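You operate a simulated robot arm through the tools that you are given. There is no shell and no other tool.

The job below is to be done with a simulated two-armed robot. You get a single attempt, and the scene is never put back.

Task
Chalk the top of the large round block in the caliper, take it out and shut the jaw.
Fine: chalk holder back in its stand; stand the block on the cast table. Set down upright: chalk holder. A coat counts when it lies all over at full strength: go over it till it gets no stronger.

The check looks at the end state, three seconds after you hand in, the way a careful person would. Anything else that was tipped, shoved, dropped, spilled or broken makes it a failure.

Robot
Two 7-joint arms with fingered hands on one trunk that stands fixed in place. Base frame: the origin is at the foot of the trunk, x ahead of it, y to its left, z up. Lengths are in m, angles in degrees, forces in N, time in s.
The left shoulder is at [0.07, 0.157, 1.214], the right one opposite. With the tool pointing down near the work surface each hand reaches from about 0.1 to 0.88 m from the base axis, measured 20 degrees to its own side. Payload 5 kg a hand.
The tool frame of a hand sits at the grasp point between the pads (the TCP): z along the fingers, y along the line on which they close. The tips reach 0.031 m beyond it. The gripper opens to 0.156 m; its body begins 0.088 m behind the TCP. The gripper is a hand of 4 fingers: y runs from the thumb to the fingers, the wrist lies at [0, 0, -0.249] in the tool frame, and closing takes about 1.5 s.
Orientation is that of the tool frame in the base frame, as [roll, pitch, yaw] about the fixed x, y, z axes, in that order (R = Rz(yaw) Ry(pitch) Rx(roll)). With the fingers straight down and closing along the base's y, the tool's x points along the base's -x, its y along +y and its z along -z.

Tools
- The arms move only by the tool arm_command. It takes "left_plan", "right_plan" or both (then of equal length, played together; a hand with none holds still); each is a list of rows, each a list of 6 numbers: the shift along the tool's x, y, z in units of 250 mm (1.0 is 250 mm), then the turn, a rotation vector about the tool's x, y, z in units of 60 degrees (1.0 is 60 degrees). In form: [[tx, ty, tz, wx, wy, wz], ...]. A call has 1 to 20 rows; each row is the pose to reach, as a shift and turn from the pose commanded when the call began, along the tool's axes at that moment. "left_gripper" and "right_gripper" are, for a hand that has rows, the finger opening in m, from 0 to 0.156, set as the call begins (left out, the last holds). A call with a number of a shift or a turn outside -1 to 1 is refused whole. Rows are played at 5 a second. More than 0.05 m and 8.6 degrees between two rows, or a gripper value outside its range, and nothing of the call is played. Where a pose cannot be reached the arm comes as near as it can. A force on the tool above 40 N (or 10 N above the force at the start of the call, whichever is more), or a blocked arm, ends the call early, and 0.2 s more pass. Each finger travels about 0.108 m/s and halts on what it meets, pressing with about 25 N; the grip force reading is that of the motor and also rises with nothing between the fingers. The clock runs only during rows and for 0.2 s after the last one: add rows that repeat a pose to give the fingers time. It gives the time, the measured TCP pose, the force on the tool (base axes), the opening and the grip force at its end, in the units of the frame above (readings bear some noise), with the torque about the TCP (base axes, N m) and any sound that the robot's microphone picked up.
- Cameras (640 x 400 px; columns grow to the right, rows downward): "scene" is now at [0.1252, 0.0453, 1.442]; the picture's right is [0.55, -0.84, 0.00], its down [-0.48, -0.31, -0.82] and it looks along [0.69, 0.45, -0.57] (base axes); focal length 352 px, centre (320, 200). "left" rides on the left gripper at [-0.072, 0.002, -0.111] in its tool frame; the picture's right is [-0.02, -1.00, 0.00], its down [0.84, -0.02, -0.54] and it looks along [0.54, -0.01, 0.84] (tool axes); focal length 234 px, centre (320, 200). "right" rides on the right gripper at [0.072, 0.002, -0.111] in its tool frame; the picture's right is [-0.02, 1.00, 0.00], its down [-0.84, -0.02, -0.54] and it looks along [-0.54, -0.01, 0.84] (tool axes); focal length 234 px, centre (320, 200). There is no depth. A picture from a camera that has moved, and an enlarged one, comes with that camera's place and axes in the base frame and with its lens.
- grab_frame(camera): a new picture of that camera. The clock stands still meanwhile.
- raise_lower(by): slides the trunk up (or, below 0, down) by that many m; the arms and the scene camera ride with it, the base frame stays. It gives what a move gives, with no picture.
- hand_shape(shape, hand): the hand has 4 fingers and takes this shape, open, in about a second: jaw (thumb against the fingers, like two jaws); tri (thumb and two fingers); tip (a fingertip pinch); poke (one finger out to press); point (the index stretched); flat (the hand flat); cup (the hand cupped); fist (a fist). The gripper value then closes the fingers along that shape, each until it touches; the sizes above hold for jaw. It gives what a move gives, with no picture.
- pan_tilt(pan, tilt): turns the head with the scene camera to pan (to the left, within 86 degrees either way) and tilt (down, from -29 to 69), counted from straight ahead of the robot. It gives what a move gives.
- zoom(camera, box): a new picture of the part [left, top, right, bottom] of that camera's present view, enlarged. The clock stands still meanwhile.
- close_job(): hands the job in; it is judged then, once.

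Nothing tells you positions but the pictures and the camera data. Unless the task says otherwise, let go and move clear before handing in.

The tools are called as a command line: name --argument value ..., lists and objects as JSON in quotes. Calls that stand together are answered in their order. arm_command: Moves the arms, as the interface text tells. Its arguments: {"type":"object","properties":{"left_plan":{"type":"array"},"left_gripper":{"type":"number"},"right_plan":{"type":"array"},"right_gripper":{"type":"number"}},"required":[]} The other tools are called the same way: raise_lower (by) moves the trunk up or down; hand_shape (shape, hand) gives the hand a shape; pan_tilt (pan, tilt) turns the head that bears the scene camera; grab_frame (camera) takes a picture; zoom (camera, box) takes an enlarged picture of a part of a camera's view; close_job () hands the job in.

At the start:

```text
time: 0.0
left_position: [0.4921, 0.5849, 1.1059]
left_ee_rot: [-180.0, 0.0, 180.0]
left_wrist_force: [-0.6, -0.2, -0.4]
left_torque: [0.0, 0.0, 0.01]
left_width: 0.1562
left_finger_force: 0.2
left_shape: jaw
right_position: [0.6277, 0.0108, 1.158]
right_ee_rot: [179.9, 0.0, 180.0]
right_wrist_force: [0.4, -0.2, 0.3]
right_torque: [0.01, -0.01, 0.01]
right_width: 0.1559
right_finger_force: 0.0
right_shape: jaw
trunk travel left (down, up): [-0.6, 0.34]
head pan, tilt (commanded): [33.1, 35.1]
```

scene: 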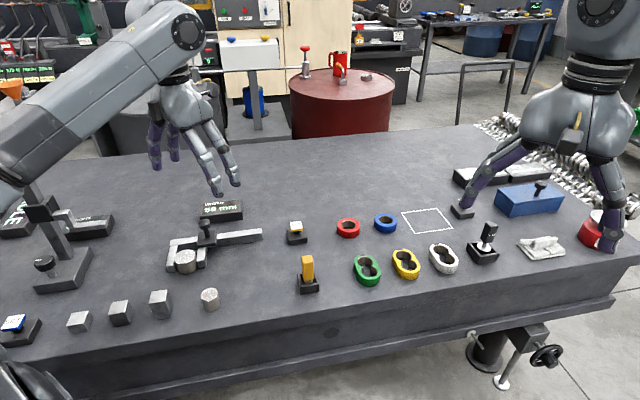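
right: 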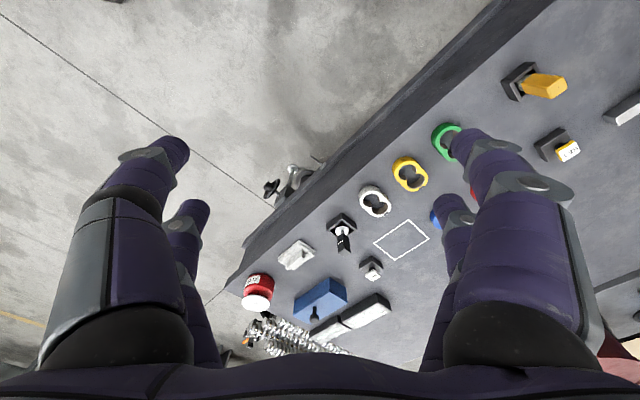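
left: 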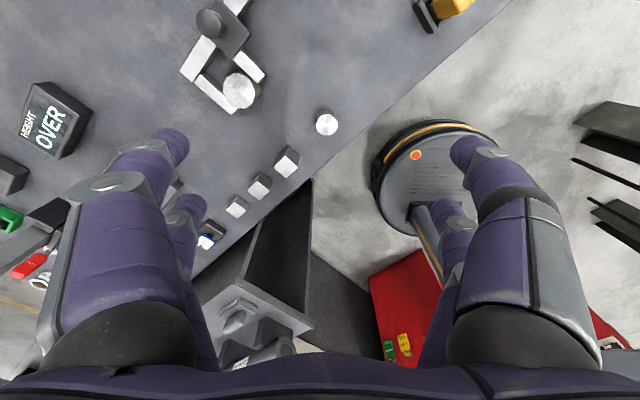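

I see a caliper with a round block in its jaw on the left part of a dark table, and several holders in small stands that could be chalk. I'll zoom in to identify them before moving anything.

zoom --camera "scene" --box '[140, 190, 300, 290]'

zoom --camera "scene" --box '[270, 190, 430, 300]'

zoom --camera "scene" --box '[420, 160, 600, 275]'

zoom --camera "scene" --box '[0, 180, 160, 350]'

```text
4.00 times, centred on (220, 240) of scene
camera zoom: at [0.1252, 0.0453, 1.442], right [0.55, -0.84, 0.0], down [-0.48, -0.31, -0.82], along [0.69, 0.45, -0.57], focal length 1408 px, centre (720, 40)
```

zoom: 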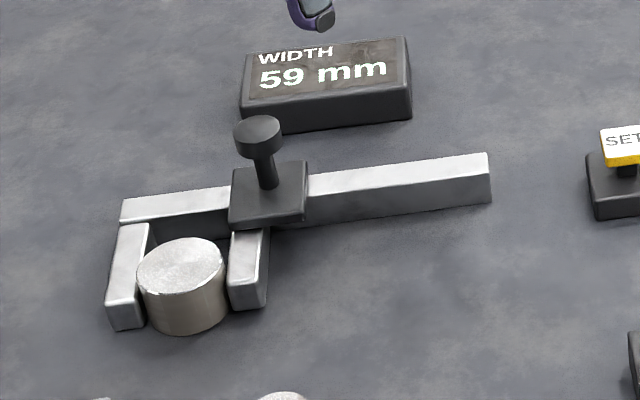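

```text
3.64 times, centred on (350, 245) of scene
camera zoom: at [0.1252, 0.0453, 1.442], right [0.55, -0.84, 0.0], down [-0.48, -0.31, -0.82], along [0.69, 0.45, -0.57], focal length 1280 px, centre (211, 36)
```

zoom: 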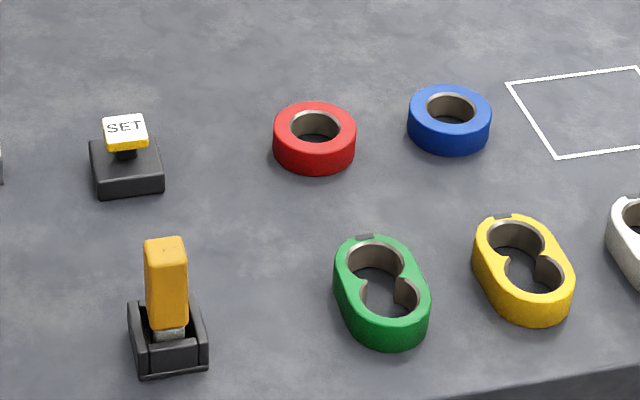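

```text
3.48 times, centred on (510, 218) of scene
camera zoom: at [0.1252, 0.0453, 1.442], right [0.55, -0.84, 0.0], down [-0.48, -0.31, -0.82], along [0.69, 0.45, -0.57], focal length 1224 px, centre (-341, 139)
```

zoom: 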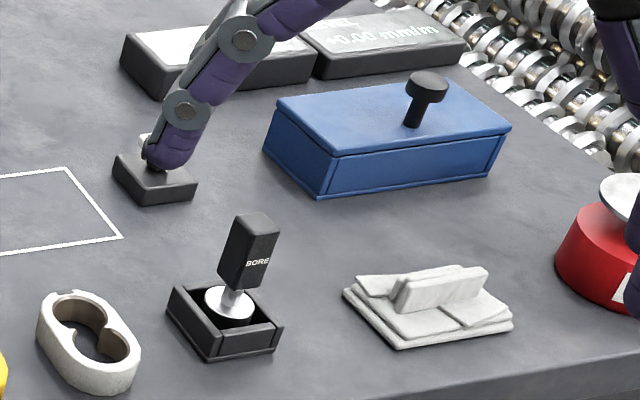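

```text
2.35 times, centred on (80, 265) of scene
camera zoom: at [0.1252, 0.0453, 1.442], right [0.55, -0.84, 0.0], down [-0.48, -0.31, -0.82], along [0.69, 0.45, -0.57], focal length 828 px, centre (885, 47)
```

zoom: 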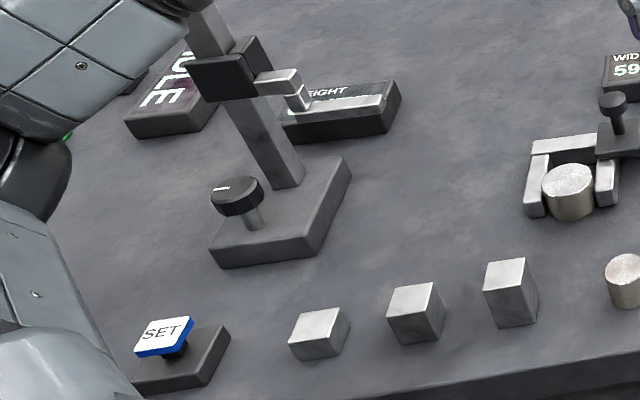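

The caliper holds a big round block (reading WIDTH 59 mm), and the orange-handled tool in a black stand looks like the chalk holder. I'll look around the rest of the scene for alternatives before settling on that.

zoom --camera "scene" --box '[280, 240, 340, 300]'

zoom --camera "scene" --box '[160, 210, 270, 280]'

zoom --camera "scene" --box '[280, 40, 400, 110]'

zoom --camera "left" --box '[160, 0, 480, 200]'

zoom --camera "right" --box '[420, 30, 640, 170]'

```text
6.67 times, centred on (310, 270) of scene
camera zoom: at [0.1252, 0.0453, 1.442], right [0.55, -0.84, 0.0], down [-0.48, -0.31, -0.82], along [0.69, 0.45, -0.57], focal length 2347 px, centre (387, -267)
```

zoom: 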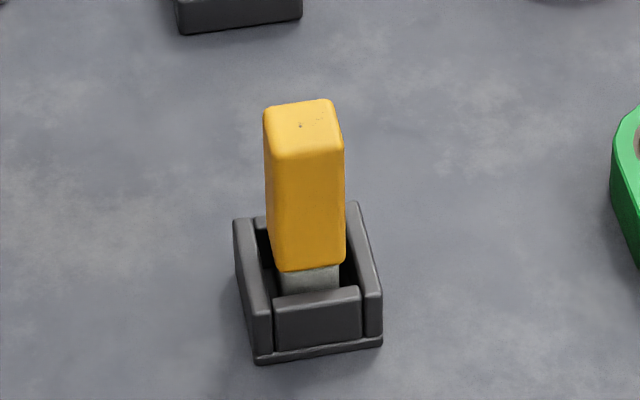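

```text
5.71 times, centred on (215, 245) of scene
camera zoom: at [0.1252, 0.0453, 1.442], right [0.55, -0.84, 0.0], down [-0.48, -0.31, -0.82], along [0.69, 0.45, -0.57], focal length 2012 px, centre (920, -57)
```

zoom: 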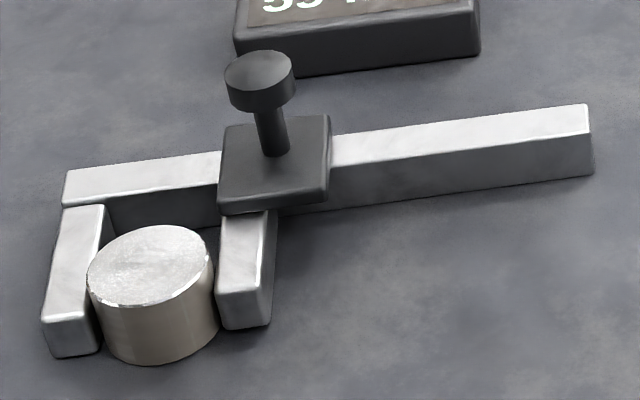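

```text
5.33 times, centred on (340, 75) of scene
camera zoom: at [0.1252, 0.0453, 1.442], right [0.55, -0.84, 0.0], down [-0.48, -0.31, -0.82], along [0.69, 0.45, -0.57], focal length 1878 px, centre (213, 867)
```

zoom: 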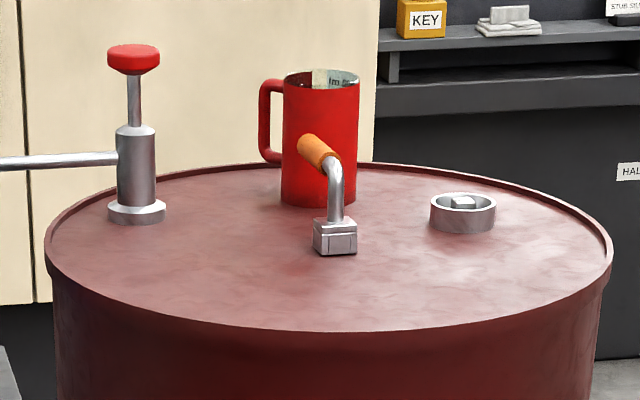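

```text
2.00 times, centred on (320, 100) of left
camera zoom: at [0.5657, 0.5872, 1.2159], right [0.02, -1.0, 0.0], down [-0.84, -0.02, 0.54], along [-0.54, -0.01, -0.84], focal length 468 px, centre (320, 400)
```

zoom: 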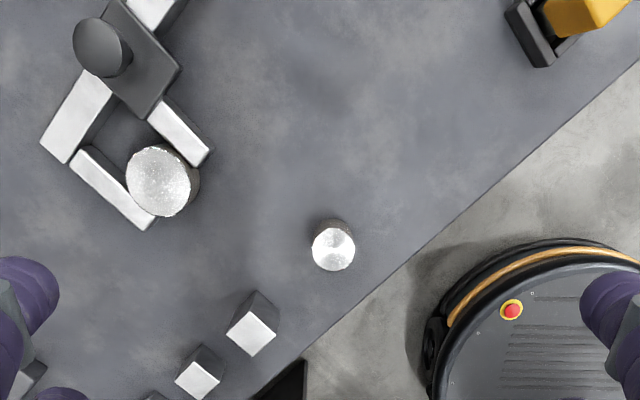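

```text
2.86 times, centred on (530, 100) of right
camera zoom: at [0.5556, 0.0135, 1.2688], right [0.03, 1.0, 0.0], down [0.84, -0.02, 0.54], along [0.54, -0.01, -0.84], focal length 669 px, centre (-280, 486)
```

zoom: 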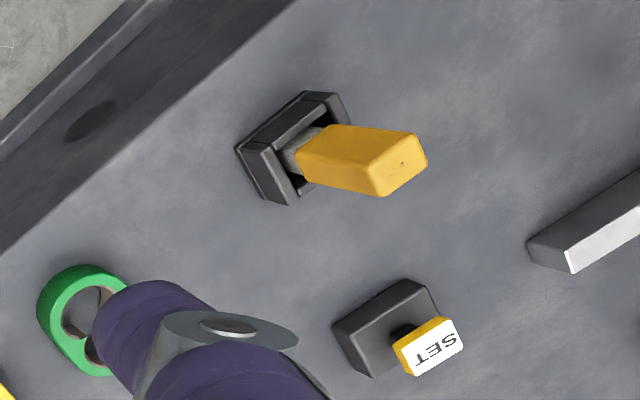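

The orange tool (top near [0.618, 0.404, 0.848]) is the only chalk-like holder so far, and the block top triangulates to about [0.505, 0.727, 0.772]. I'll pan the head to get a better look at the layout and the surfaces.

pan_tilt --pan 55 --tilt 45

```text
time: 0.8
left_position: [0.4936, 0.5861, 1.1056]
left_ee_rot: [-180.0, -0.1, 180.0]
left_wrist_force: [0.6, 0.4, 0.5]
left_torque: [0.0, 0.01, 0.03]
left_width: 0.156
left_finger_force: 0.0
left_shape: jaw
right_position: [0.6279, 0.0126, 1.1579]
right_ee_rot: [180.0, 0.1, 179.9]
right_wrist_force: [0.7, 0.0, 0.5]
right_torque: [0.0, -0.02, 0.01]
right_width: 0.1558
right_finger_force: 0.0
right_shape: jaw
trunk travel left (down, up): [-0.6, 0.34]
head pan, tilt (commanded): [55.0, 45.0]
```

The head has turned to face the caliper side. I'll take a picture from here.

grab_frame --camera "scene"

grab_frame --camera "left"

```text
taken
camera scene: at [0.0983, 0.0637, 1.4274], right [0.82, -0.57, 0.0], down [-0.41, -0.58, -0.71], along [0.41, 0.58, -0.71], focal length 352 px, centre (320, 200)
```

scene: 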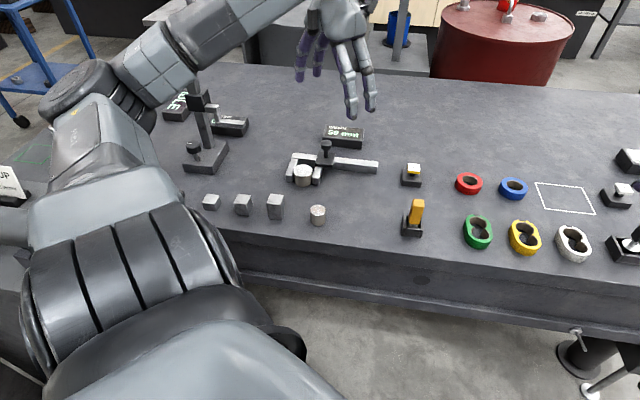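

```text
taken
camera left: at [0.5657, 0.5872, 1.2159], right [0.02, -1.0, 0.0], down [-0.84, -0.02, 0.54], along [-0.54, -0.01, -0.84], focal length 234 px, centre (320, 200)
```

left: 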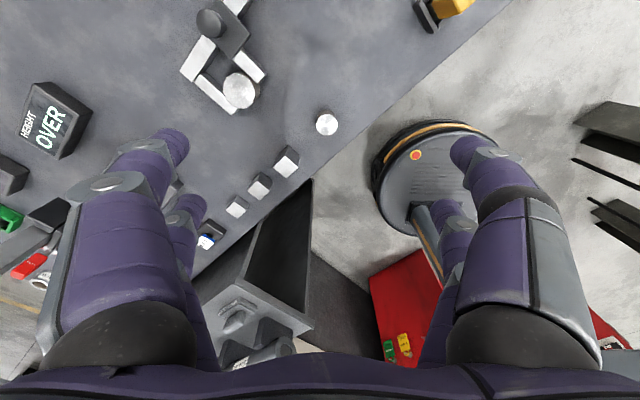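

The whole caliper layout is visible now. I'll zoom in on the caliper and on the chalk stand for precise positions.

zoom --camera "scene" --box '[270, 120, 400, 201]'

zoom --camera "scene" --box '[370, 150, 460, 250]'

zoom --camera "left" --box '[160, 0, 320, 120]'

zoom --camera "scene" --box '[160, 70, 290, 220]'

```text
4.92 times, centred on (335, 160) of scene
camera zoom: at [0.0983, 0.0637, 1.4274], right [0.82, -0.57, 0.0], down [-0.41, -0.58, -0.71], along [0.41, 0.58, -0.71], focal length 1733 px, centre (246, 394)
```

zoom: 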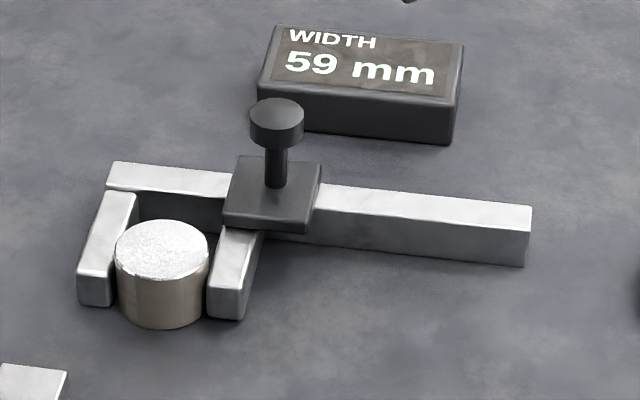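

```text
4.00 times, centred on (415, 200) of scene
camera zoom: at [0.0983, 0.0637, 1.4274], right [0.82, -0.57, 0.0], down [-0.41, -0.58, -0.71], along [0.41, 0.58, -0.71], focal length 1408 px, centre (-60, 200)
```

zoom: 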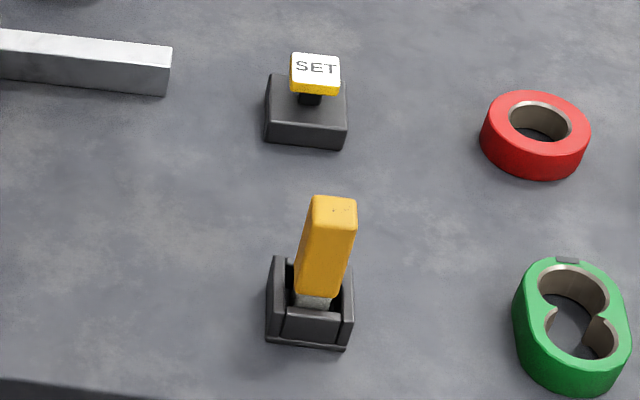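

```text
3.33 times, centred on (240, 60) of left
camera zoom: at [0.5657, 0.5872, 1.2159], right [0.02, -1.0, 0.0], down [-0.84, -0.02, 0.54], along [-0.54, -0.01, -0.84], focal length 781 px, centre (587, 667)
```

zoom: 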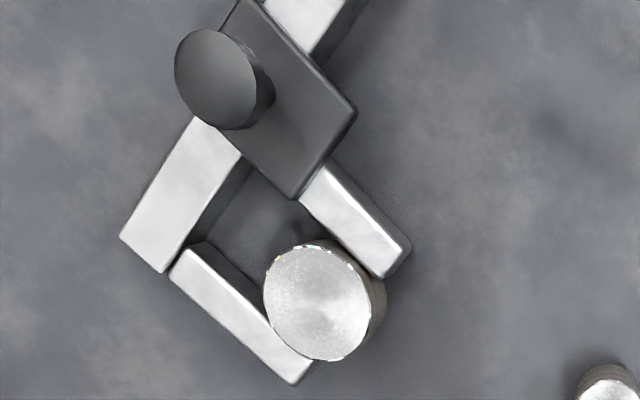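

```text
2.67 times, centred on (225, 145) of scene
camera zoom: at [0.0983, 0.0637, 1.4274], right [0.82, -0.57, 0.0], down [-0.41, -0.58, -0.71], along [0.41, 0.58, -0.71], focal length 939 px, centre (573, 347)
```

zoom: 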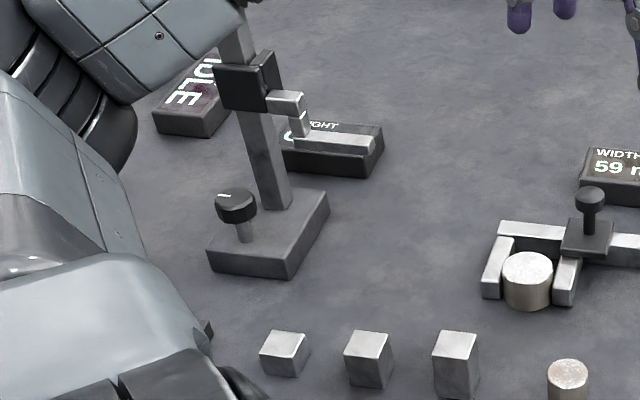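

From both views the block top centre is about [0.503, 0.728, 0.770], the table and caliper are turned 45°, and the chalk handle is at [0.617, 0.405]. Next I want to see how the left hand's fingers are laid out before choosing a grasp shape.

zoom --camera "scene" --box '[270, 0, 410, 130]'

pan_tilt --pan 40 --tilt 25

grab_frame --camera "scene"

```text
3.08 times, centred on (340, 65) of scene
camera zoom: at [0.0983, 0.0637, 1.4274], right [0.82, -0.57, 0.0], down [-0.41, -0.58, -0.71], along [0.41, 0.58, -0.71], focal length 1083 px, centre (258, 615)
```

zoom: 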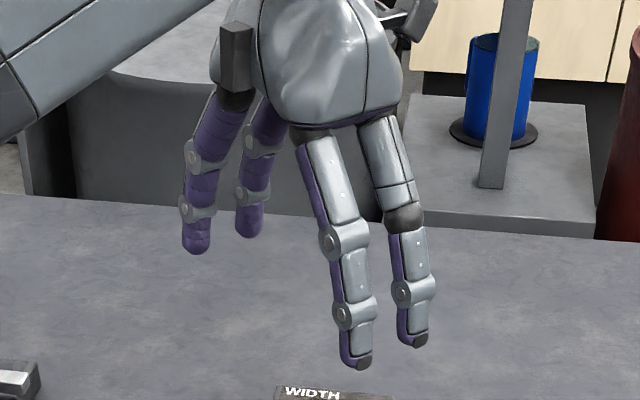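

```text
time: 1.7
left_position: [0.4922, 0.5866, 1.1057]
left_ee_rot: [179.9, 0.0, -179.9]
left_wrist_force: [0.3, -0.1, -0.8]
left_torque: [-0.02, 0.03, -0.01]
left_width: 0.1559
left_finger_force: 0.1
left_shape: jaw
right_position: [0.6271, 0.0105, 1.157]
right_ee_rot: [180.0, -0.1, 179.9]
right_wrist_force: [-0.2, 0.7, 0.3]
right_torque: [0.01, 0.0, 0.01]
right_width: 0.1558
right_finger_force: 0.0
right_shape: jaw
trunk travel left (down, up): [-0.6, 0.34]
head pan, tilt (commanded): [40.0, 25.0]
```

```text
taken
camera scene: at [0.122, 0.0565, 1.4579], right [0.64, -0.77, 0.0], down [-0.32, -0.27, -0.91], along [0.69, 0.58, -0.42], focal length 352 px, centre (320, 200)
```

scene: 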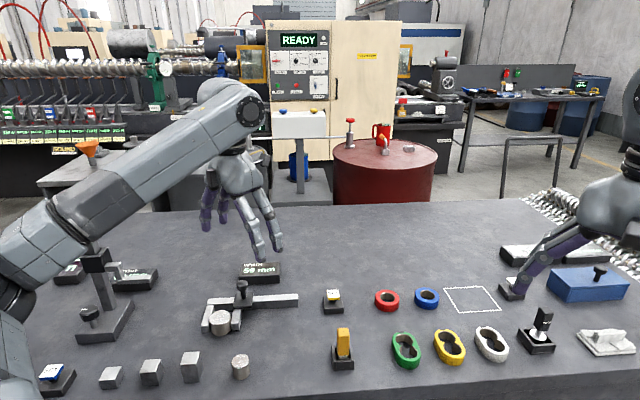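

The jaw shape is two digits against two with a gap between them, which may straddle a roughly 26 mm handle. I'll try the "tri" shape in free air and look at it.

hand_shape --hand "left" --shape "tri"

zoom --camera "scene" --box '[170, 130, 330, 270]'

grab_frame --camera "left"

hand_shape --hand "left" --shape "tip"

zoom --camera "scene" --box '[170, 130, 330, 270]'

grab_frame --camera "left"

```text
time: 2.6
left_position: [0.493, 0.5865, 1.1052]
left_ee_rot: [180.0, 0.0, 180.0]
left_wrist_force: [0.6, -0.1, -1.1]
left_torque: [0.0, -0.01, -0.03]
left_width: 0.1559
left_finger_force: 0.0
left_shape: tri
right_position: [0.6274, 0.0117, 1.1576]
right_ee_rot: [180.0, 0.0, 179.9]
right_wrist_force: [-1.0, 0.5, 0.0]
right_torque: [0.02, 0.04, 0.0]
right_width: 0.1558
right_finger_force: 0.1
right_shape: jaw
trunk travel left (down, up): [-0.6, 0.34]
head pan, tilt (commanded): [40.0, 25.0]
```

```text
2.86 times, centred on (250, 200) of scene
camera zoom: at [0.1221, 0.0564, 1.4579], right [0.64, -0.77, 0.0], down [-0.32, -0.27, -0.91], along [0.69, 0.58, -0.42], focal length 1006 px, centre (520, 200)
```

zoom: 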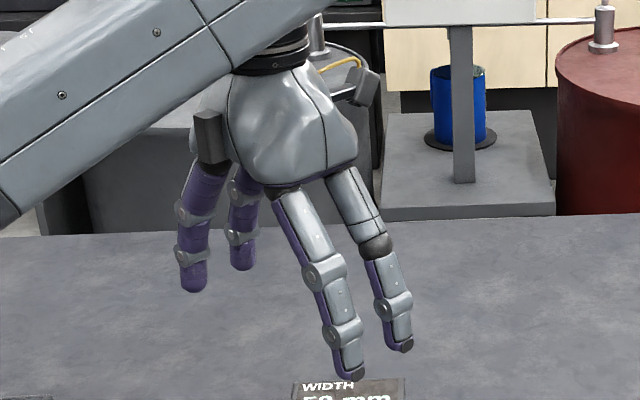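

```text
taken
camera left: at [0.5657, 0.5872, 1.2159], right [0.02, -1.0, 0.0], down [-0.84, -0.02, 0.54], along [-0.54, -0.01, -0.84], focal length 234 px, centre (320, 200)
```

left: 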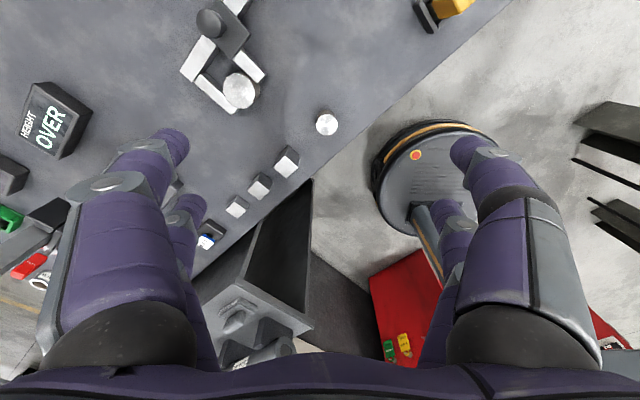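

```text
time: 3.5
left_position: [0.4929, 0.5858, 1.1056]
left_ee_rot: [180.0, 0.0, 179.9]
left_wrist_force: [0.3, -0.4, -0.7]
left_torque: [-0.01, 0.0, 0.01]
left_width: 0.1556
left_finger_force: 0.0
left_shape: tip
right_position: [0.6281, 0.0108, 1.1584]
right_ee_rot: [-179.9, 0.0, 179.9]
right_wrist_force: [0.9, 0.7, -0.4]
right_torque: [0.01, 0.02, 0.01]
right_width: 0.1559
right_finger_force: 0.1
right_shape: jaw
trunk travel left (down, up): [-0.6, 0.34]
head pan, tilt (commanded): [40.0, 25.0]
```

```text
2.86 times, centred on (250, 200) of scene
camera zoom: at [0.1221, 0.0564, 1.4579], right [0.64, -0.77, 0.0], down [-0.32, -0.27, -0.91], along [0.69, 0.58, -0.42], focal length 1006 px, centre (520, 200)
```

zoom: 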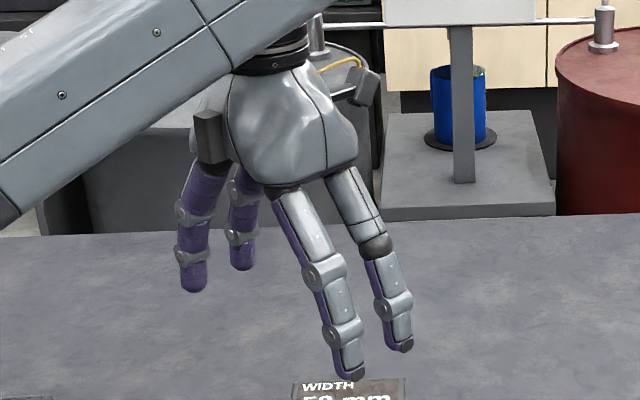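

```text
taken
camera left: at [0.5657, 0.5872, 1.2159], right [0.02, -1.0, 0.0], down [-0.84, -0.02, 0.54], along [-0.54, -0.01, -0.84], focal length 234 px, centre (320, 200)
```

left: 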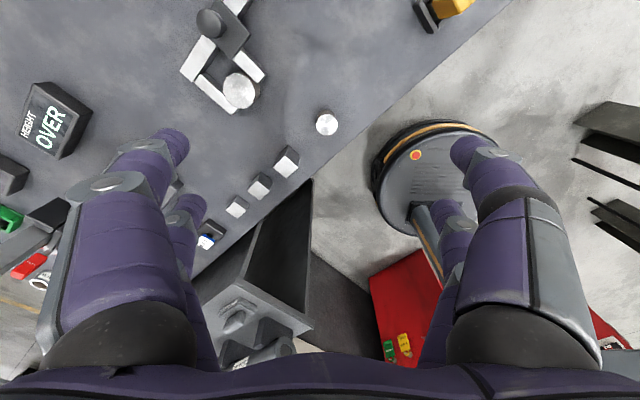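

The open posture looks the same in all three shapes, so the difference must be in how they close. I'll close the jaw to about 0.03 in free air and look.

hand_shape --hand "left" --shape "jaw"

arm_command --left_plan '[[0, 0, 0, 0, 0, 0], [0, 0, 0, 0, 0, 0], [0, 0, 0, 0, 0, 0], [0, 0, 0, 0, 0, 0], [0, 0, 0, 0, 0, 0], [0, 0, 0, 0, 0, 0], [0, 0, 0, 0, 0, 0], [0, 0, 0, 0, 0, 0]]' --left_gripper 0.025

zoom --camera "scene" --box '[170, 130, 330, 270]'

grab_frame --camera "left"

```text
time: 4.4
left_position: [0.4924, 0.5862, 1.1059]
left_ee_rot: [-180.0, 0.0, 180.0]
left_wrist_force: [-0.2, 0.2, -0.3]
left_torque: [0.01, 0.0, 0.01]
left_width: 0.1558
left_finger_force: 0.0
left_shape: jaw
right_position: [0.6278, 0.0106, 1.1577]
right_ee_rot: [-180.0, 0.0, 179.9]
right_wrist_force: [0.1, 0.3, 1.1]
right_torque: [0.03, -0.03, -0.01]
right_width: 0.1558
right_finger_force: 0.2
right_shape: jaw
trunk travel left (down, up): [-0.6, 0.34]
head pan, tilt (commanded): [40.0, 25.0]
```

```text
time: 6.2
left_position: [0.4936, 0.5864, 1.1052]
left_ee_rot: [180.0, 0.0, 180.0]
left_wrist_force: [0.5, 0.1, -0.9]
left_torque: [0.02, 0.0, 0.02]
left_width: 0.0254
left_finger_force: 0.1
left_shape: jaw
right_position: [0.6281, 0.0128, 1.1575]
right_ee_rot: [180.0, 0.0, 179.9]
right_wrist_force: [0.6, -0.7, 1.1]
right_torque: [-0.05, -0.01, -0.03]
right_width: 0.156
right_finger_force: 0.0
right_shape: jaw
trunk travel left (down, up): [-0.6, 0.34]
head pan, tilt (commanded): [40.0, 25.0]
```

```text
2.86 times, centred on (250, 200) of scene
camera zoom: at [0.1221, 0.0564, 1.4579], right [0.64, -0.77, 0.0], down [-0.32, -0.27, -0.91], along [0.69, 0.58, -0.42], focal length 1006 px, centre (520, 200)
```

zoom: 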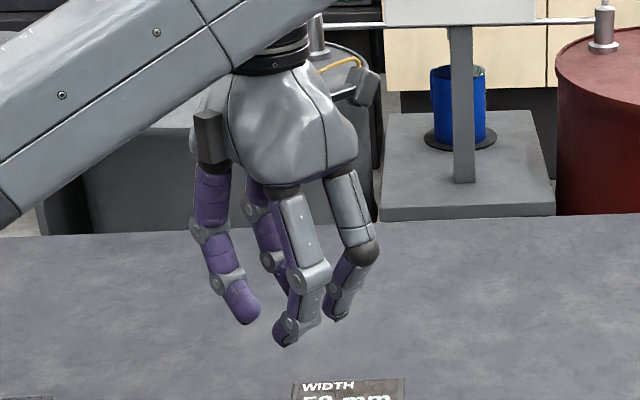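

```text
taken
camera left: at [0.5657, 0.5872, 1.2159], right [0.02, -1.0, 0.0], down [-0.84, -0.02, 0.54], along [-0.54, -0.01, -0.84], focal length 234 px, centre (320, 200)
```

left: 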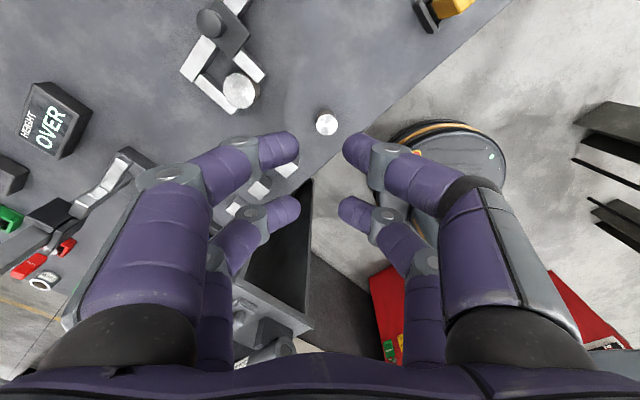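

The jaw shape closes two pairs of fingertips about 43 mm apart, so a narrow handle would sit between the pairs. I'll see how "tri" and "tip" close.

hand_shape --hand "left" --shape "tri"

arm_command --left_plan '[[0, 0, 0, 0, 0, 0], [0, 0, 0, 0, 0, 0], [0, 0, 0, 0, 0, 0], [0, 0, 0, 0, 0, 0], [0, 0, 0, 0, 0, 0], [0, 0, 0, 0, 0, 0], [0, 0, 0, 0, 0, 0], [0, 0, 0, 0, 0, 0]]' --left_gripper 0.025

zoom --camera "scene" --box '[170, 130, 330, 270]'

grab_frame --camera "left"

hand_shape --hand "left" --shape "tip"

arm_command --left_plan '[[0, 0, 0, 0, 0, 0], [0, 0, 0, 0, 0, 0], [0, 0, 0, 0, 0, 0], [0, 0, 0, 0, 0, 0], [0, 0, 0, 0, 0, 0], [0, 0, 0, 0, 0, 0], [0, 0, 0, 0, 0, 0], [0, 0, 0, 0, 0, 0]]' --left_gripper 0.025

zoom --camera "scene" --box '[170, 130, 330, 270]'

grab_frame --camera "left"

```text
time: 7.1
left_position: [0.4928, 0.588, 1.1048]
left_ee_rot: [179.9, -0.1, 179.9]
left_wrist_force: [-0.1, 0.3, -0.3]
left_torque: [0.0, 0.0, 0.02]
left_width: 0.1558
left_finger_force: 0.0
left_shape: tri
right_position: [0.6269, 0.0116, 1.1574]
right_ee_rot: [-180.0, 0.0, 179.9]
right_wrist_force: [-0.1, 0.1, 0.2]
right_torque: [0.0, -0.03, 0.0]
right_width: 0.1558
right_finger_force: 0.1
right_shape: jaw
trunk travel left (down, up): [-0.6, 0.34]
head pan, tilt (commanded): [40.0, 25.0]
```

```text
time: 8.9
left_position: [0.4925, 0.5865, 1.1055]
left_ee_rot: [-180.0, 0.1, -180.0]
left_wrist_force: [0.3, 0.8, 0.7]
left_torque: [-0.04, 0.01, 0.01]
left_width: 0.0252
left_finger_force: 0.1
left_shape: tri
right_position: [0.6274, 0.011, 1.1576]
right_ee_rot: [180.0, 0.1, 179.9]
right_wrist_force: [0.0, -0.1, -0.3]
right_torque: [-0.02, 0.02, 0.01]
right_width: 0.1556
right_finger_force: 0.1
right_shape: jaw
trunk travel left (down, up): [-0.6, 0.34]
head pan, tilt (commanded): [40.0, 25.0]
```

```text
2.86 times, centred on (250, 200) of scene
camera zoom: at [0.1221, 0.0564, 1.4579], right [0.64, -0.77, 0.0], down [-0.32, -0.27, -0.91], along [0.69, 0.58, -0.42], focal length 1006 px, centre (520, 200)
```

zoom: 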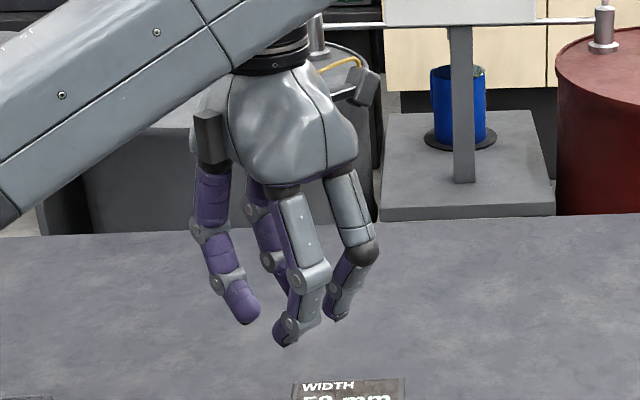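

```text
taken
camera left: at [0.5657, 0.5872, 1.2159], right [0.02, -1.0, 0.0], down [-0.84, -0.02, 0.54], along [-0.54, -0.01, -0.84], focal length 234 px, centre (320, 200)
```

left: 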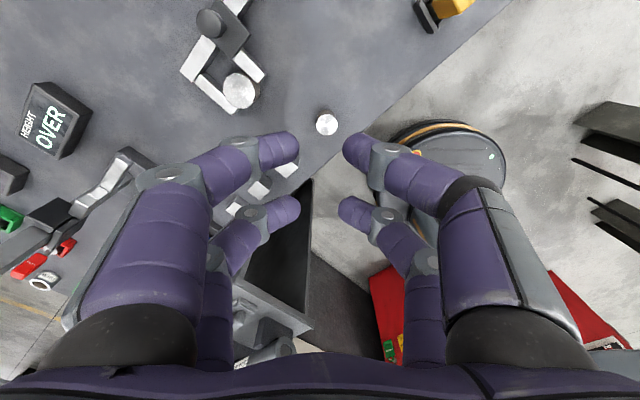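

```text
time: 9.8
left_position: [0.4917, 0.5852, 1.1053]
left_ee_rot: [-180.0, 0.1, -179.9]
left_wrist_force: [1.1, 0.2, 0.5]
left_torque: [-0.01, -0.02, 0.0]
left_width: 0.156
left_finger_force: 0.0
left_shape: tip
right_position: [0.6275, 0.0121, 1.1579]
right_ee_rot: [180.0, 0.0, 179.9]
right_wrist_force: [-0.5, 1.1, 0.4]
right_torque: [0.04, -0.01, -0.01]
right_width: 0.1559
right_finger_force: 0.0
right_shape: jaw
trunk travel left (down, up): [-0.6, 0.34]
head pan, tilt (commanded): [40.0, 25.0]
```

```text
time: 11.6
left_position: [0.4939, 0.5868, 1.1063]
left_ee_rot: [180.0, 0.0, 180.0]
left_wrist_force: [-0.2, -0.2, 0.9]
left_torque: [-0.03, 0.0, 0.01]
left_width: 0.0254
left_finger_force: 0.0
left_shape: tip
right_position: [0.6289, 0.0125, 1.157]
right_ee_rot: [179.9, 0.1, 179.9]
right_wrist_force: [-0.3, 0.4, -0.7]
right_torque: [-0.03, 0.02, 0.0]
right_width: 0.1558
right_finger_force: 0.0
right_shape: jaw
trunk travel left (down, up): [-0.6, 0.34]
head pan, tilt (commanded): [40.0, 25.0]
```

```text
2.86 times, centred on (250, 200) of scene
camera zoom: at [0.1221, 0.0564, 1.4579], right [0.64, -0.77, 0.0], down [-0.32, -0.27, -0.91], along [0.69, 0.58, -0.42], focal length 1006 px, centre (520, 200)
```

zoom: 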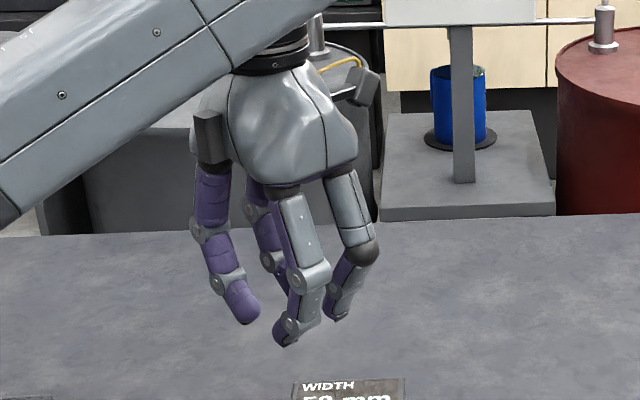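

```text
taken
camera left: at [0.5657, 0.5872, 1.2159], right [0.02, -1.0, 0.0], down [-0.84, -0.02, 0.54], along [-0.54, -0.01, -0.84], focal length 234 px, centre (320, 200)
```

left: 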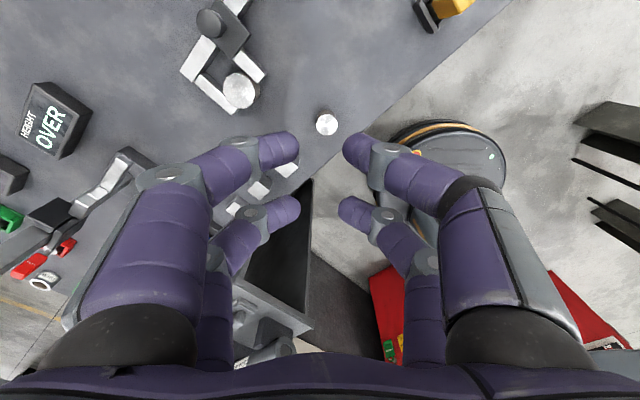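

All shapes look the same on this hand, so I'll go back to jaw. Next I move the left hand above the chalk holder, turned so that it closes along the table's depth direction (45°), to get a close look.

hand_shape --hand "left" --shape "jaw"

arm_command --left_plan '[[-0.083, -0.12, 0.033, 0, 0, 0.125], [-0.165, -0.241, 0.067, 0, 0, 0.25], [-0.248, -0.362, 0.1, 0, 0, 0.375], [-0.331, -0.482, 0.133, 0, 0, 0.5], [-0.413, -0.603, 0.167, 0, 0, 0.625], [-0.496, -0.724, 0.2, 0, 0, 0.75], [-0.496, -0.724, 0.2, 0, 0, 0.75], [-0.496, -0.724, 0.2, 0, 0, 0.75]]' --left_gripper 0.11

grab_frame --camera "left"

grab_frame --camera "scene"

```text
time: 12.5
left_position: [0.4934, 0.5864, 1.1054]
left_ee_rot: [-180.0, 0.0, -180.0]
left_wrist_force: [-0.3, 0.6, -0.3]
left_torque: [0.04, -0.03, -0.01]
left_width: 0.1558
left_finger_force: 0.2
left_shape: jaw
right_position: [0.6283, 0.0118, 1.1585]
right_ee_rot: [180.0, 0.0, 179.9]
right_wrist_force: [-0.9, 0.0, 0.3]
right_torque: [0.0, 0.02, 0.01]
right_width: 0.1559
right_finger_force: 0.0
right_shape: jaw
trunk travel left (down, up): [-0.6, 0.34]
head pan, tilt (commanded): [40.0, 25.0]
```

```text
time: 14.3
left_position: [0.6151, 0.4047, 1.0541]
left_ee_rot: [-179.9, 0.0, 134.9]
left_wrist_force: [0.2, 0.2, -0.4]
left_torque: [-0.03, 0.03, -0.02]
left_width: 0.1105
left_finger_force: 0.1
left_shape: jaw
right_position: [0.6287, 0.0116, 1.1587]
right_ee_rot: [180.0, 0.1, 179.9]
right_wrist_force: [0.1, -0.6, -0.5]
right_torque: [-0.03, 0.0, 0.0]
right_width: 0.1558
right_finger_force: 0.0
right_shape: jaw
trunk travel left (down, up): [-0.6, 0.34]
head pan, tilt (commanded): [40.0, 25.0]
```

```text
taken
camera left: at [0.6684, 0.3524, 1.1653], right [-0.69, -0.72, 0.0], down [-0.61, 0.58, 0.54], along [-0.39, 0.38, -0.84], focal length 234 px, centre (320, 200)
```

left: 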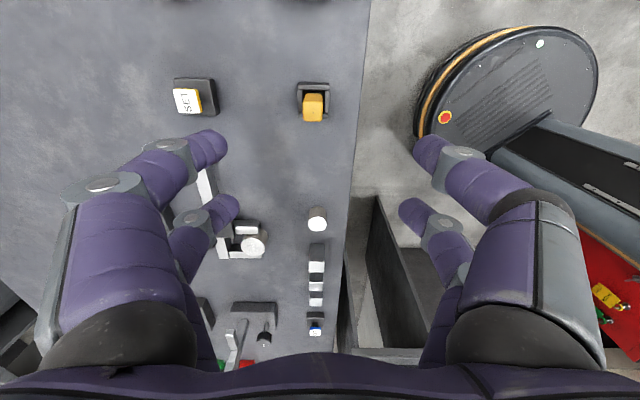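

```text
taken
camera scene: at [0.1223, 0.0561, 1.4579], right [0.64, -0.77, 0.0], down [-0.32, -0.27, -0.91], along [0.69, 0.58, -0.42], focal length 352 px, centre (320, 200)
```

scene: 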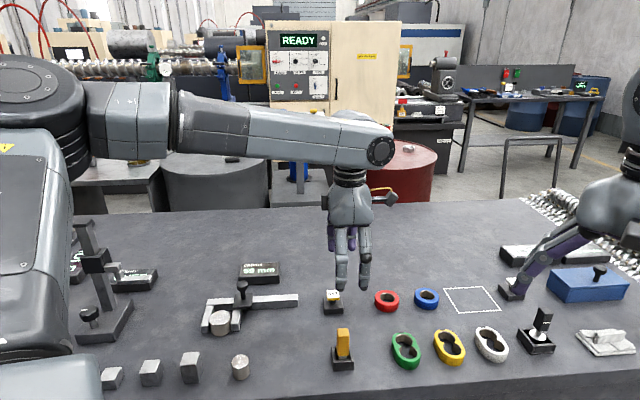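

The left hand now hovers near the chalk holder with its camera looking down on it. I'll zoom in for an accurate position and angle.

zoom --camera "left" --box '[280, 70, 344, 130]'

zoom --camera "scene" --box '[310, 310, 380, 380]'

zoom --camera "left" --box '[190, 180, 350, 340]'

```text
6.67 times, centred on (312, 100) of left
camera zoom: at [0.6684, 0.3524, 1.1653], right [-0.69, -0.72, 0.0], down [-0.61, 0.58, 0.54], along [-0.39, 0.38, -0.84], focal length 1561 px, centre (373, 867)
```

zoom: 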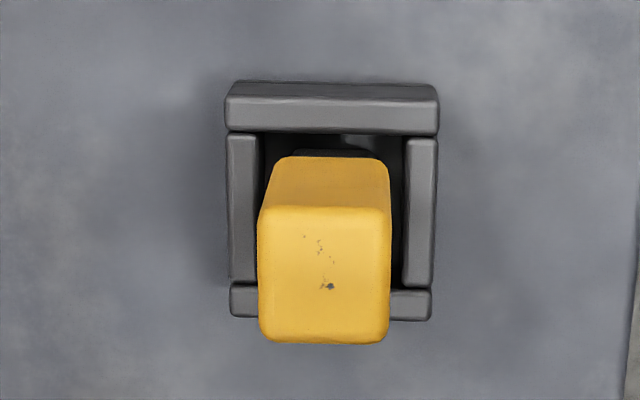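

```text
5.71 times, centred on (345, 345) of scene
camera zoom: at [0.1223, 0.0561, 1.4579], right [0.64, -0.77, 0.0], down [-0.32, -0.27, -0.91], along [0.69, 0.58, -0.42], focal length 2012 px, centre (177, -629)
```

zoom: 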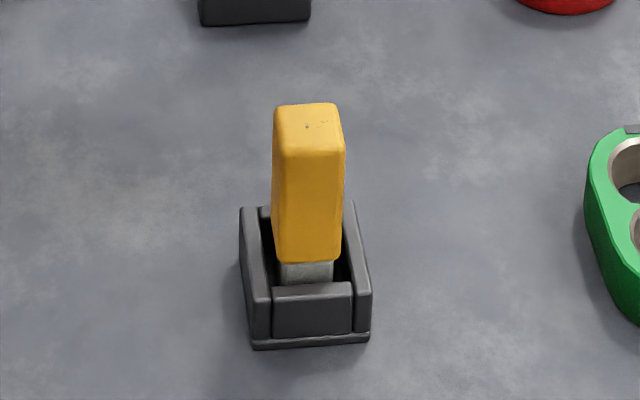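

```text
2.50 times, centred on (270, 260) of left
camera zoom: at [0.6684, 0.3524, 1.1653], right [-0.69, -0.72, 0.0], down [-0.61, 0.58, 0.54], along [-0.39, 0.38, -0.84], focal length 585 px, centre (445, 50)
```

zoom: 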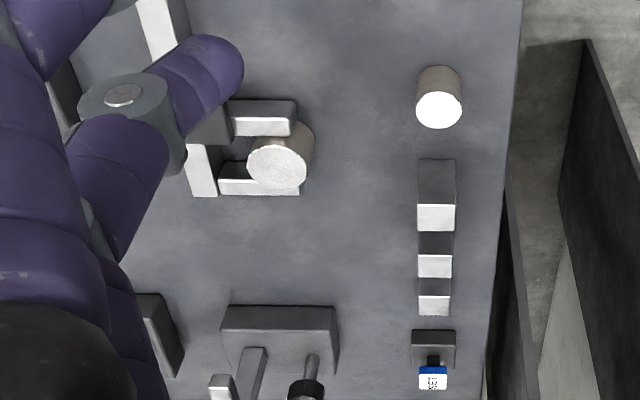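

The stand is square to the table, and I now place the handle at about [0.626, 0.407] with its top at z≈0.839 and the table at z≈0.739. I'll centre over it and come down to just above the handle to check alignment.

arm_command --left_plan '[[-0.0136, 0.044, 0.1, 0, 0, 0], [-0.0136, 0.044, 0.25, 0, 0, 0], [-0.0136, 0.044, 0.4, 0, 0, 0], [-0.0136, 0.044, 0.52, 0, 0, 0], [-0.0136, 0.044, 0.6, 0, 0, 0], [-0.0136, 0.044, 0.6, 0, 0, 0]]'

grab_frame --camera "left"

zoom --camera "scene" --box '[280, 220, 420, 380]'

```text
time: 15.7
left_position: [0.6276, 0.4117, 0.9049]
left_ee_rot: [179.9, 0.0, 135.0]
left_wrist_force: [0.0, 0.0, 0.7]
left_torque: [-0.01, -0.01, 0.03]
left_width: 0.1104
left_finger_force: 0.1
left_shape: jaw
right_position: [0.6277, 0.0106, 1.1579]
right_ee_rot: [180.0, 0.1, 179.9]
right_wrist_force: [-0.5, 0.5, -0.2]
right_torque: [-0.02, -0.04, -0.02]
right_width: 0.1559
right_finger_force: 0.1
right_shape: jaw
trunk travel left (down, up): [-0.6, 0.34]
head pan, tilt (commanded): [40.0, 25.0]
```

```text
taken
camera left: at [0.6798, 0.3612, 1.015], right [-0.69, -0.72, 0.0], down [-0.61, 0.58, 0.54], along [-0.39, 0.38, -0.84], focal length 234 px, centre (320, 200)
```

left: 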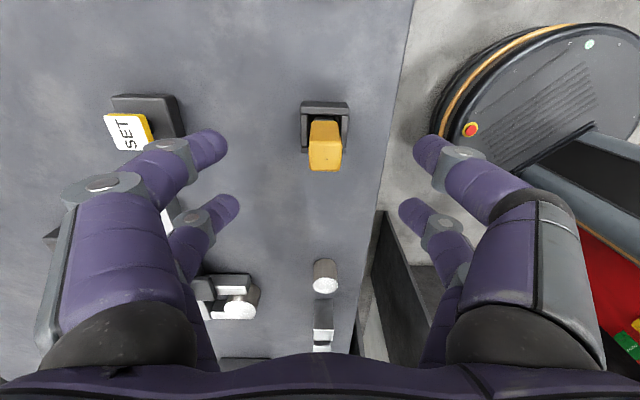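

```text
2.50 times, centred on (350, 300) of scene
camera zoom: at [0.122, 0.0562, 1.458], right [0.64, -0.77, 0.0], down [-0.32, -0.27, -0.91], along [0.69, 0.58, -0.42], focal length 880 px, centre (245, -50)
```

zoom: 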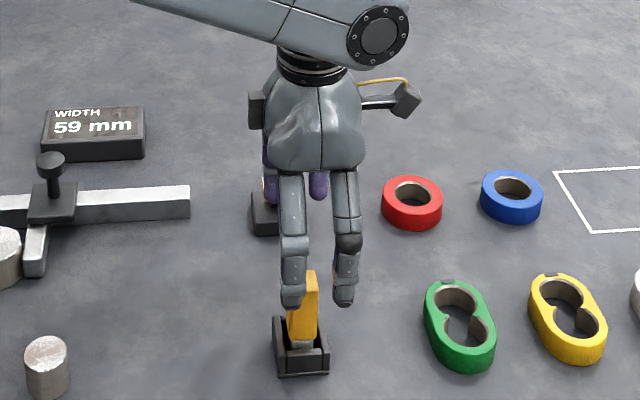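

The fingers straddle the handle along the depth direction. I'll zoom in to check the residual offset before the last descent.

zoom --camera "left" --box '[280, 90, 372, 180]'

```text
4.44 times, centred on (326, 135) of left
camera zoom: at [0.6798, 0.3612, 1.015], right [-0.69, -0.72, 0.0], down [-0.61, 0.58, 0.54], along [-0.39, 0.38, -0.84], focal length 1041 px, centre (293, 489)
```

zoom: 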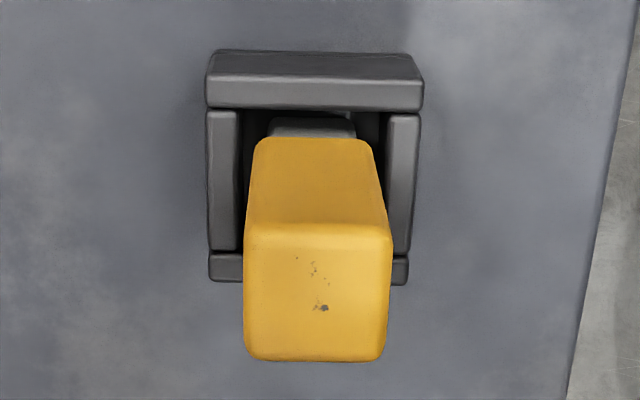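

The handle sits about 3.5 mm toward the thumb side, so I'll correct that and lower to mid-handle (TCP z≈0.812) with the fingers open. Then I'll close to see at what width they halt.

arm_command --left_plan '[[0, -0.014, 0.1, 0, 0, 0], [0, -0.014, 0.2, 0, 0, 0], [0, -0.014, 0.3, 0, 0, 0], [0, -0.014, 0.368, 0, 0, 0], [0, -0.014, 0.368, 0, 0, 0], [0, -0.014, 0.368, 0, 0, 0]]'

grab_frame --camera "left"

zoom --camera "scene" --box '[280, 220, 420, 380]'

```text
time: 17.1
left_position: [0.6245, 0.4086, 0.813]
left_ee_rot: [-179.9, 0.0, 134.9]
left_wrist_force: [0.2, 0.5, 0.5]
left_torque: [0.02, -0.01, 0.02]
left_width: 0.1103
left_finger_force: 0.0
left_shape: jaw
right_position: [0.6273, 0.0112, 1.1576]
right_ee_rot: [180.0, 0.1, 179.9]
right_wrist_force: [1.5, 0.5, 0.6]
right_torque: [-0.02, -0.01, 0.0]
right_width: 0.1557
right_finger_force: 0.1
right_shape: jaw
trunk travel left (down, up): [-0.6, 0.34]
head pan, tilt (commanded): [40.0, 25.0]
```

```text
taken
camera left: at [0.677, 0.3587, 0.9234], right [-0.69, -0.72, 0.0], down [-0.61, 0.58, 0.54], along [-0.39, 0.38, -0.84], focal length 234 px, centre (320, 200)
```

left: 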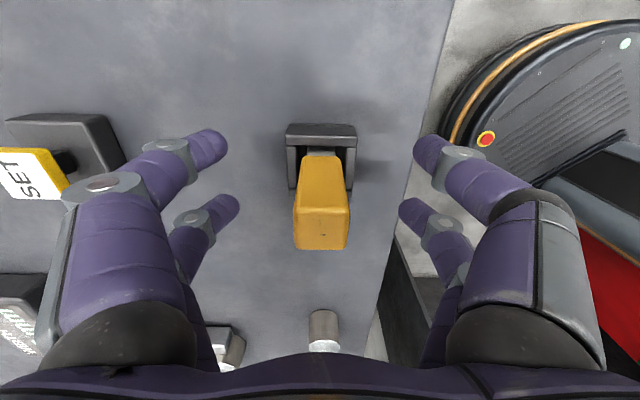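

```text
2.50 times, centred on (350, 300) of scene
camera zoom: at [0.1223, 0.0564, 1.4579], right [0.64, -0.77, 0.0], down [-0.32, -0.27, -0.91], along [0.69, 0.58, -0.42], focal length 880 px, centre (245, -50)
```

zoom: 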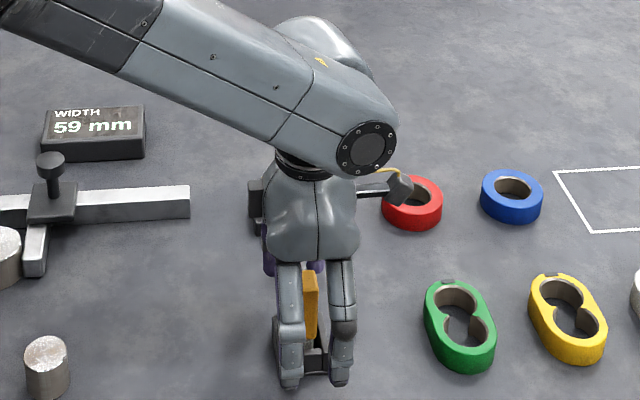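

The handle is centred between the finger pairs, clear of the stand. I'll close to 0.02 and read the width at which they halt.

arm_command --left_plan '[[0, 0, 0, 0, 0, 0], [0, 0, 0, 0, 0, 0], [0, 0, 0, 0, 0, 0], [0, 0, 0, 0, 0, 0], [0, 0, 0, 0, 0, 0], [0, 0, 0, 0, 0, 0], [0, 0, 0, 0, 0, 0]]' --left_gripper 0.02

grab_frame --camera "left"

zoom --camera "scene" --box '[280, 260, 400, 380]'

```text
time: 18.7
left_position: [0.6239, 0.4105, 0.8136]
left_ee_rot: [180.0, 0.0, 135.0]
left_wrist_force: [0.4, 0.2, -0.1]
left_torque: [0.04, 0.01, 0.0]
left_width: 0.0203
left_finger_force: 0.0
left_shape: jaw
right_position: [0.6275, 0.0116, 1.1585]
right_ee_rot: [180.0, 0.0, 179.9]
right_wrist_force: [0.3, 0.2, 0.2]
right_torque: [0.01, -0.03, 0.01]
right_width: 0.1556
right_finger_force: 0.2
right_shape: jaw
trunk travel left (down, up): [-0.6, 0.34]
head pan, tilt (commanded): [40.0, 25.0]
```

```text
taken
camera left: at [0.6769, 0.3588, 0.9235], right [-0.69, -0.72, 0.0], down [-0.61, 0.58, 0.54], along [-0.39, 0.38, -0.84], focal length 234 px, centre (320, 200)
```

left: 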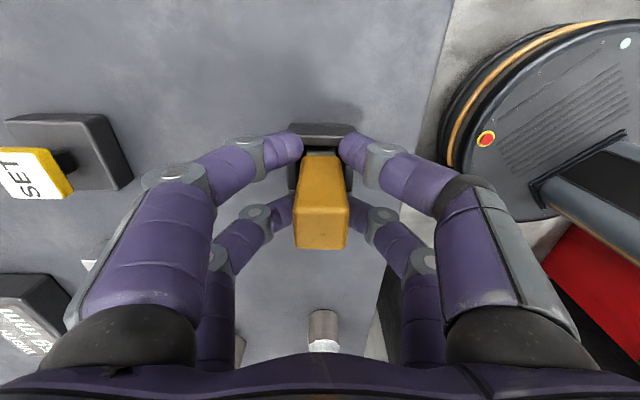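

```text
3.33 times, centred on (340, 320) of scene
camera zoom: at [0.1222, 0.0563, 1.4579], right [0.64, -0.77, 0.0], down [-0.32, -0.27, -0.91], along [0.69, 0.58, -0.42], focal length 1174 px, centre (253, -200)
```

zoom: 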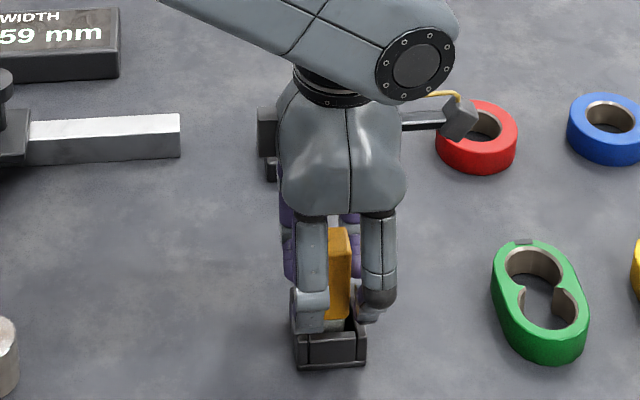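

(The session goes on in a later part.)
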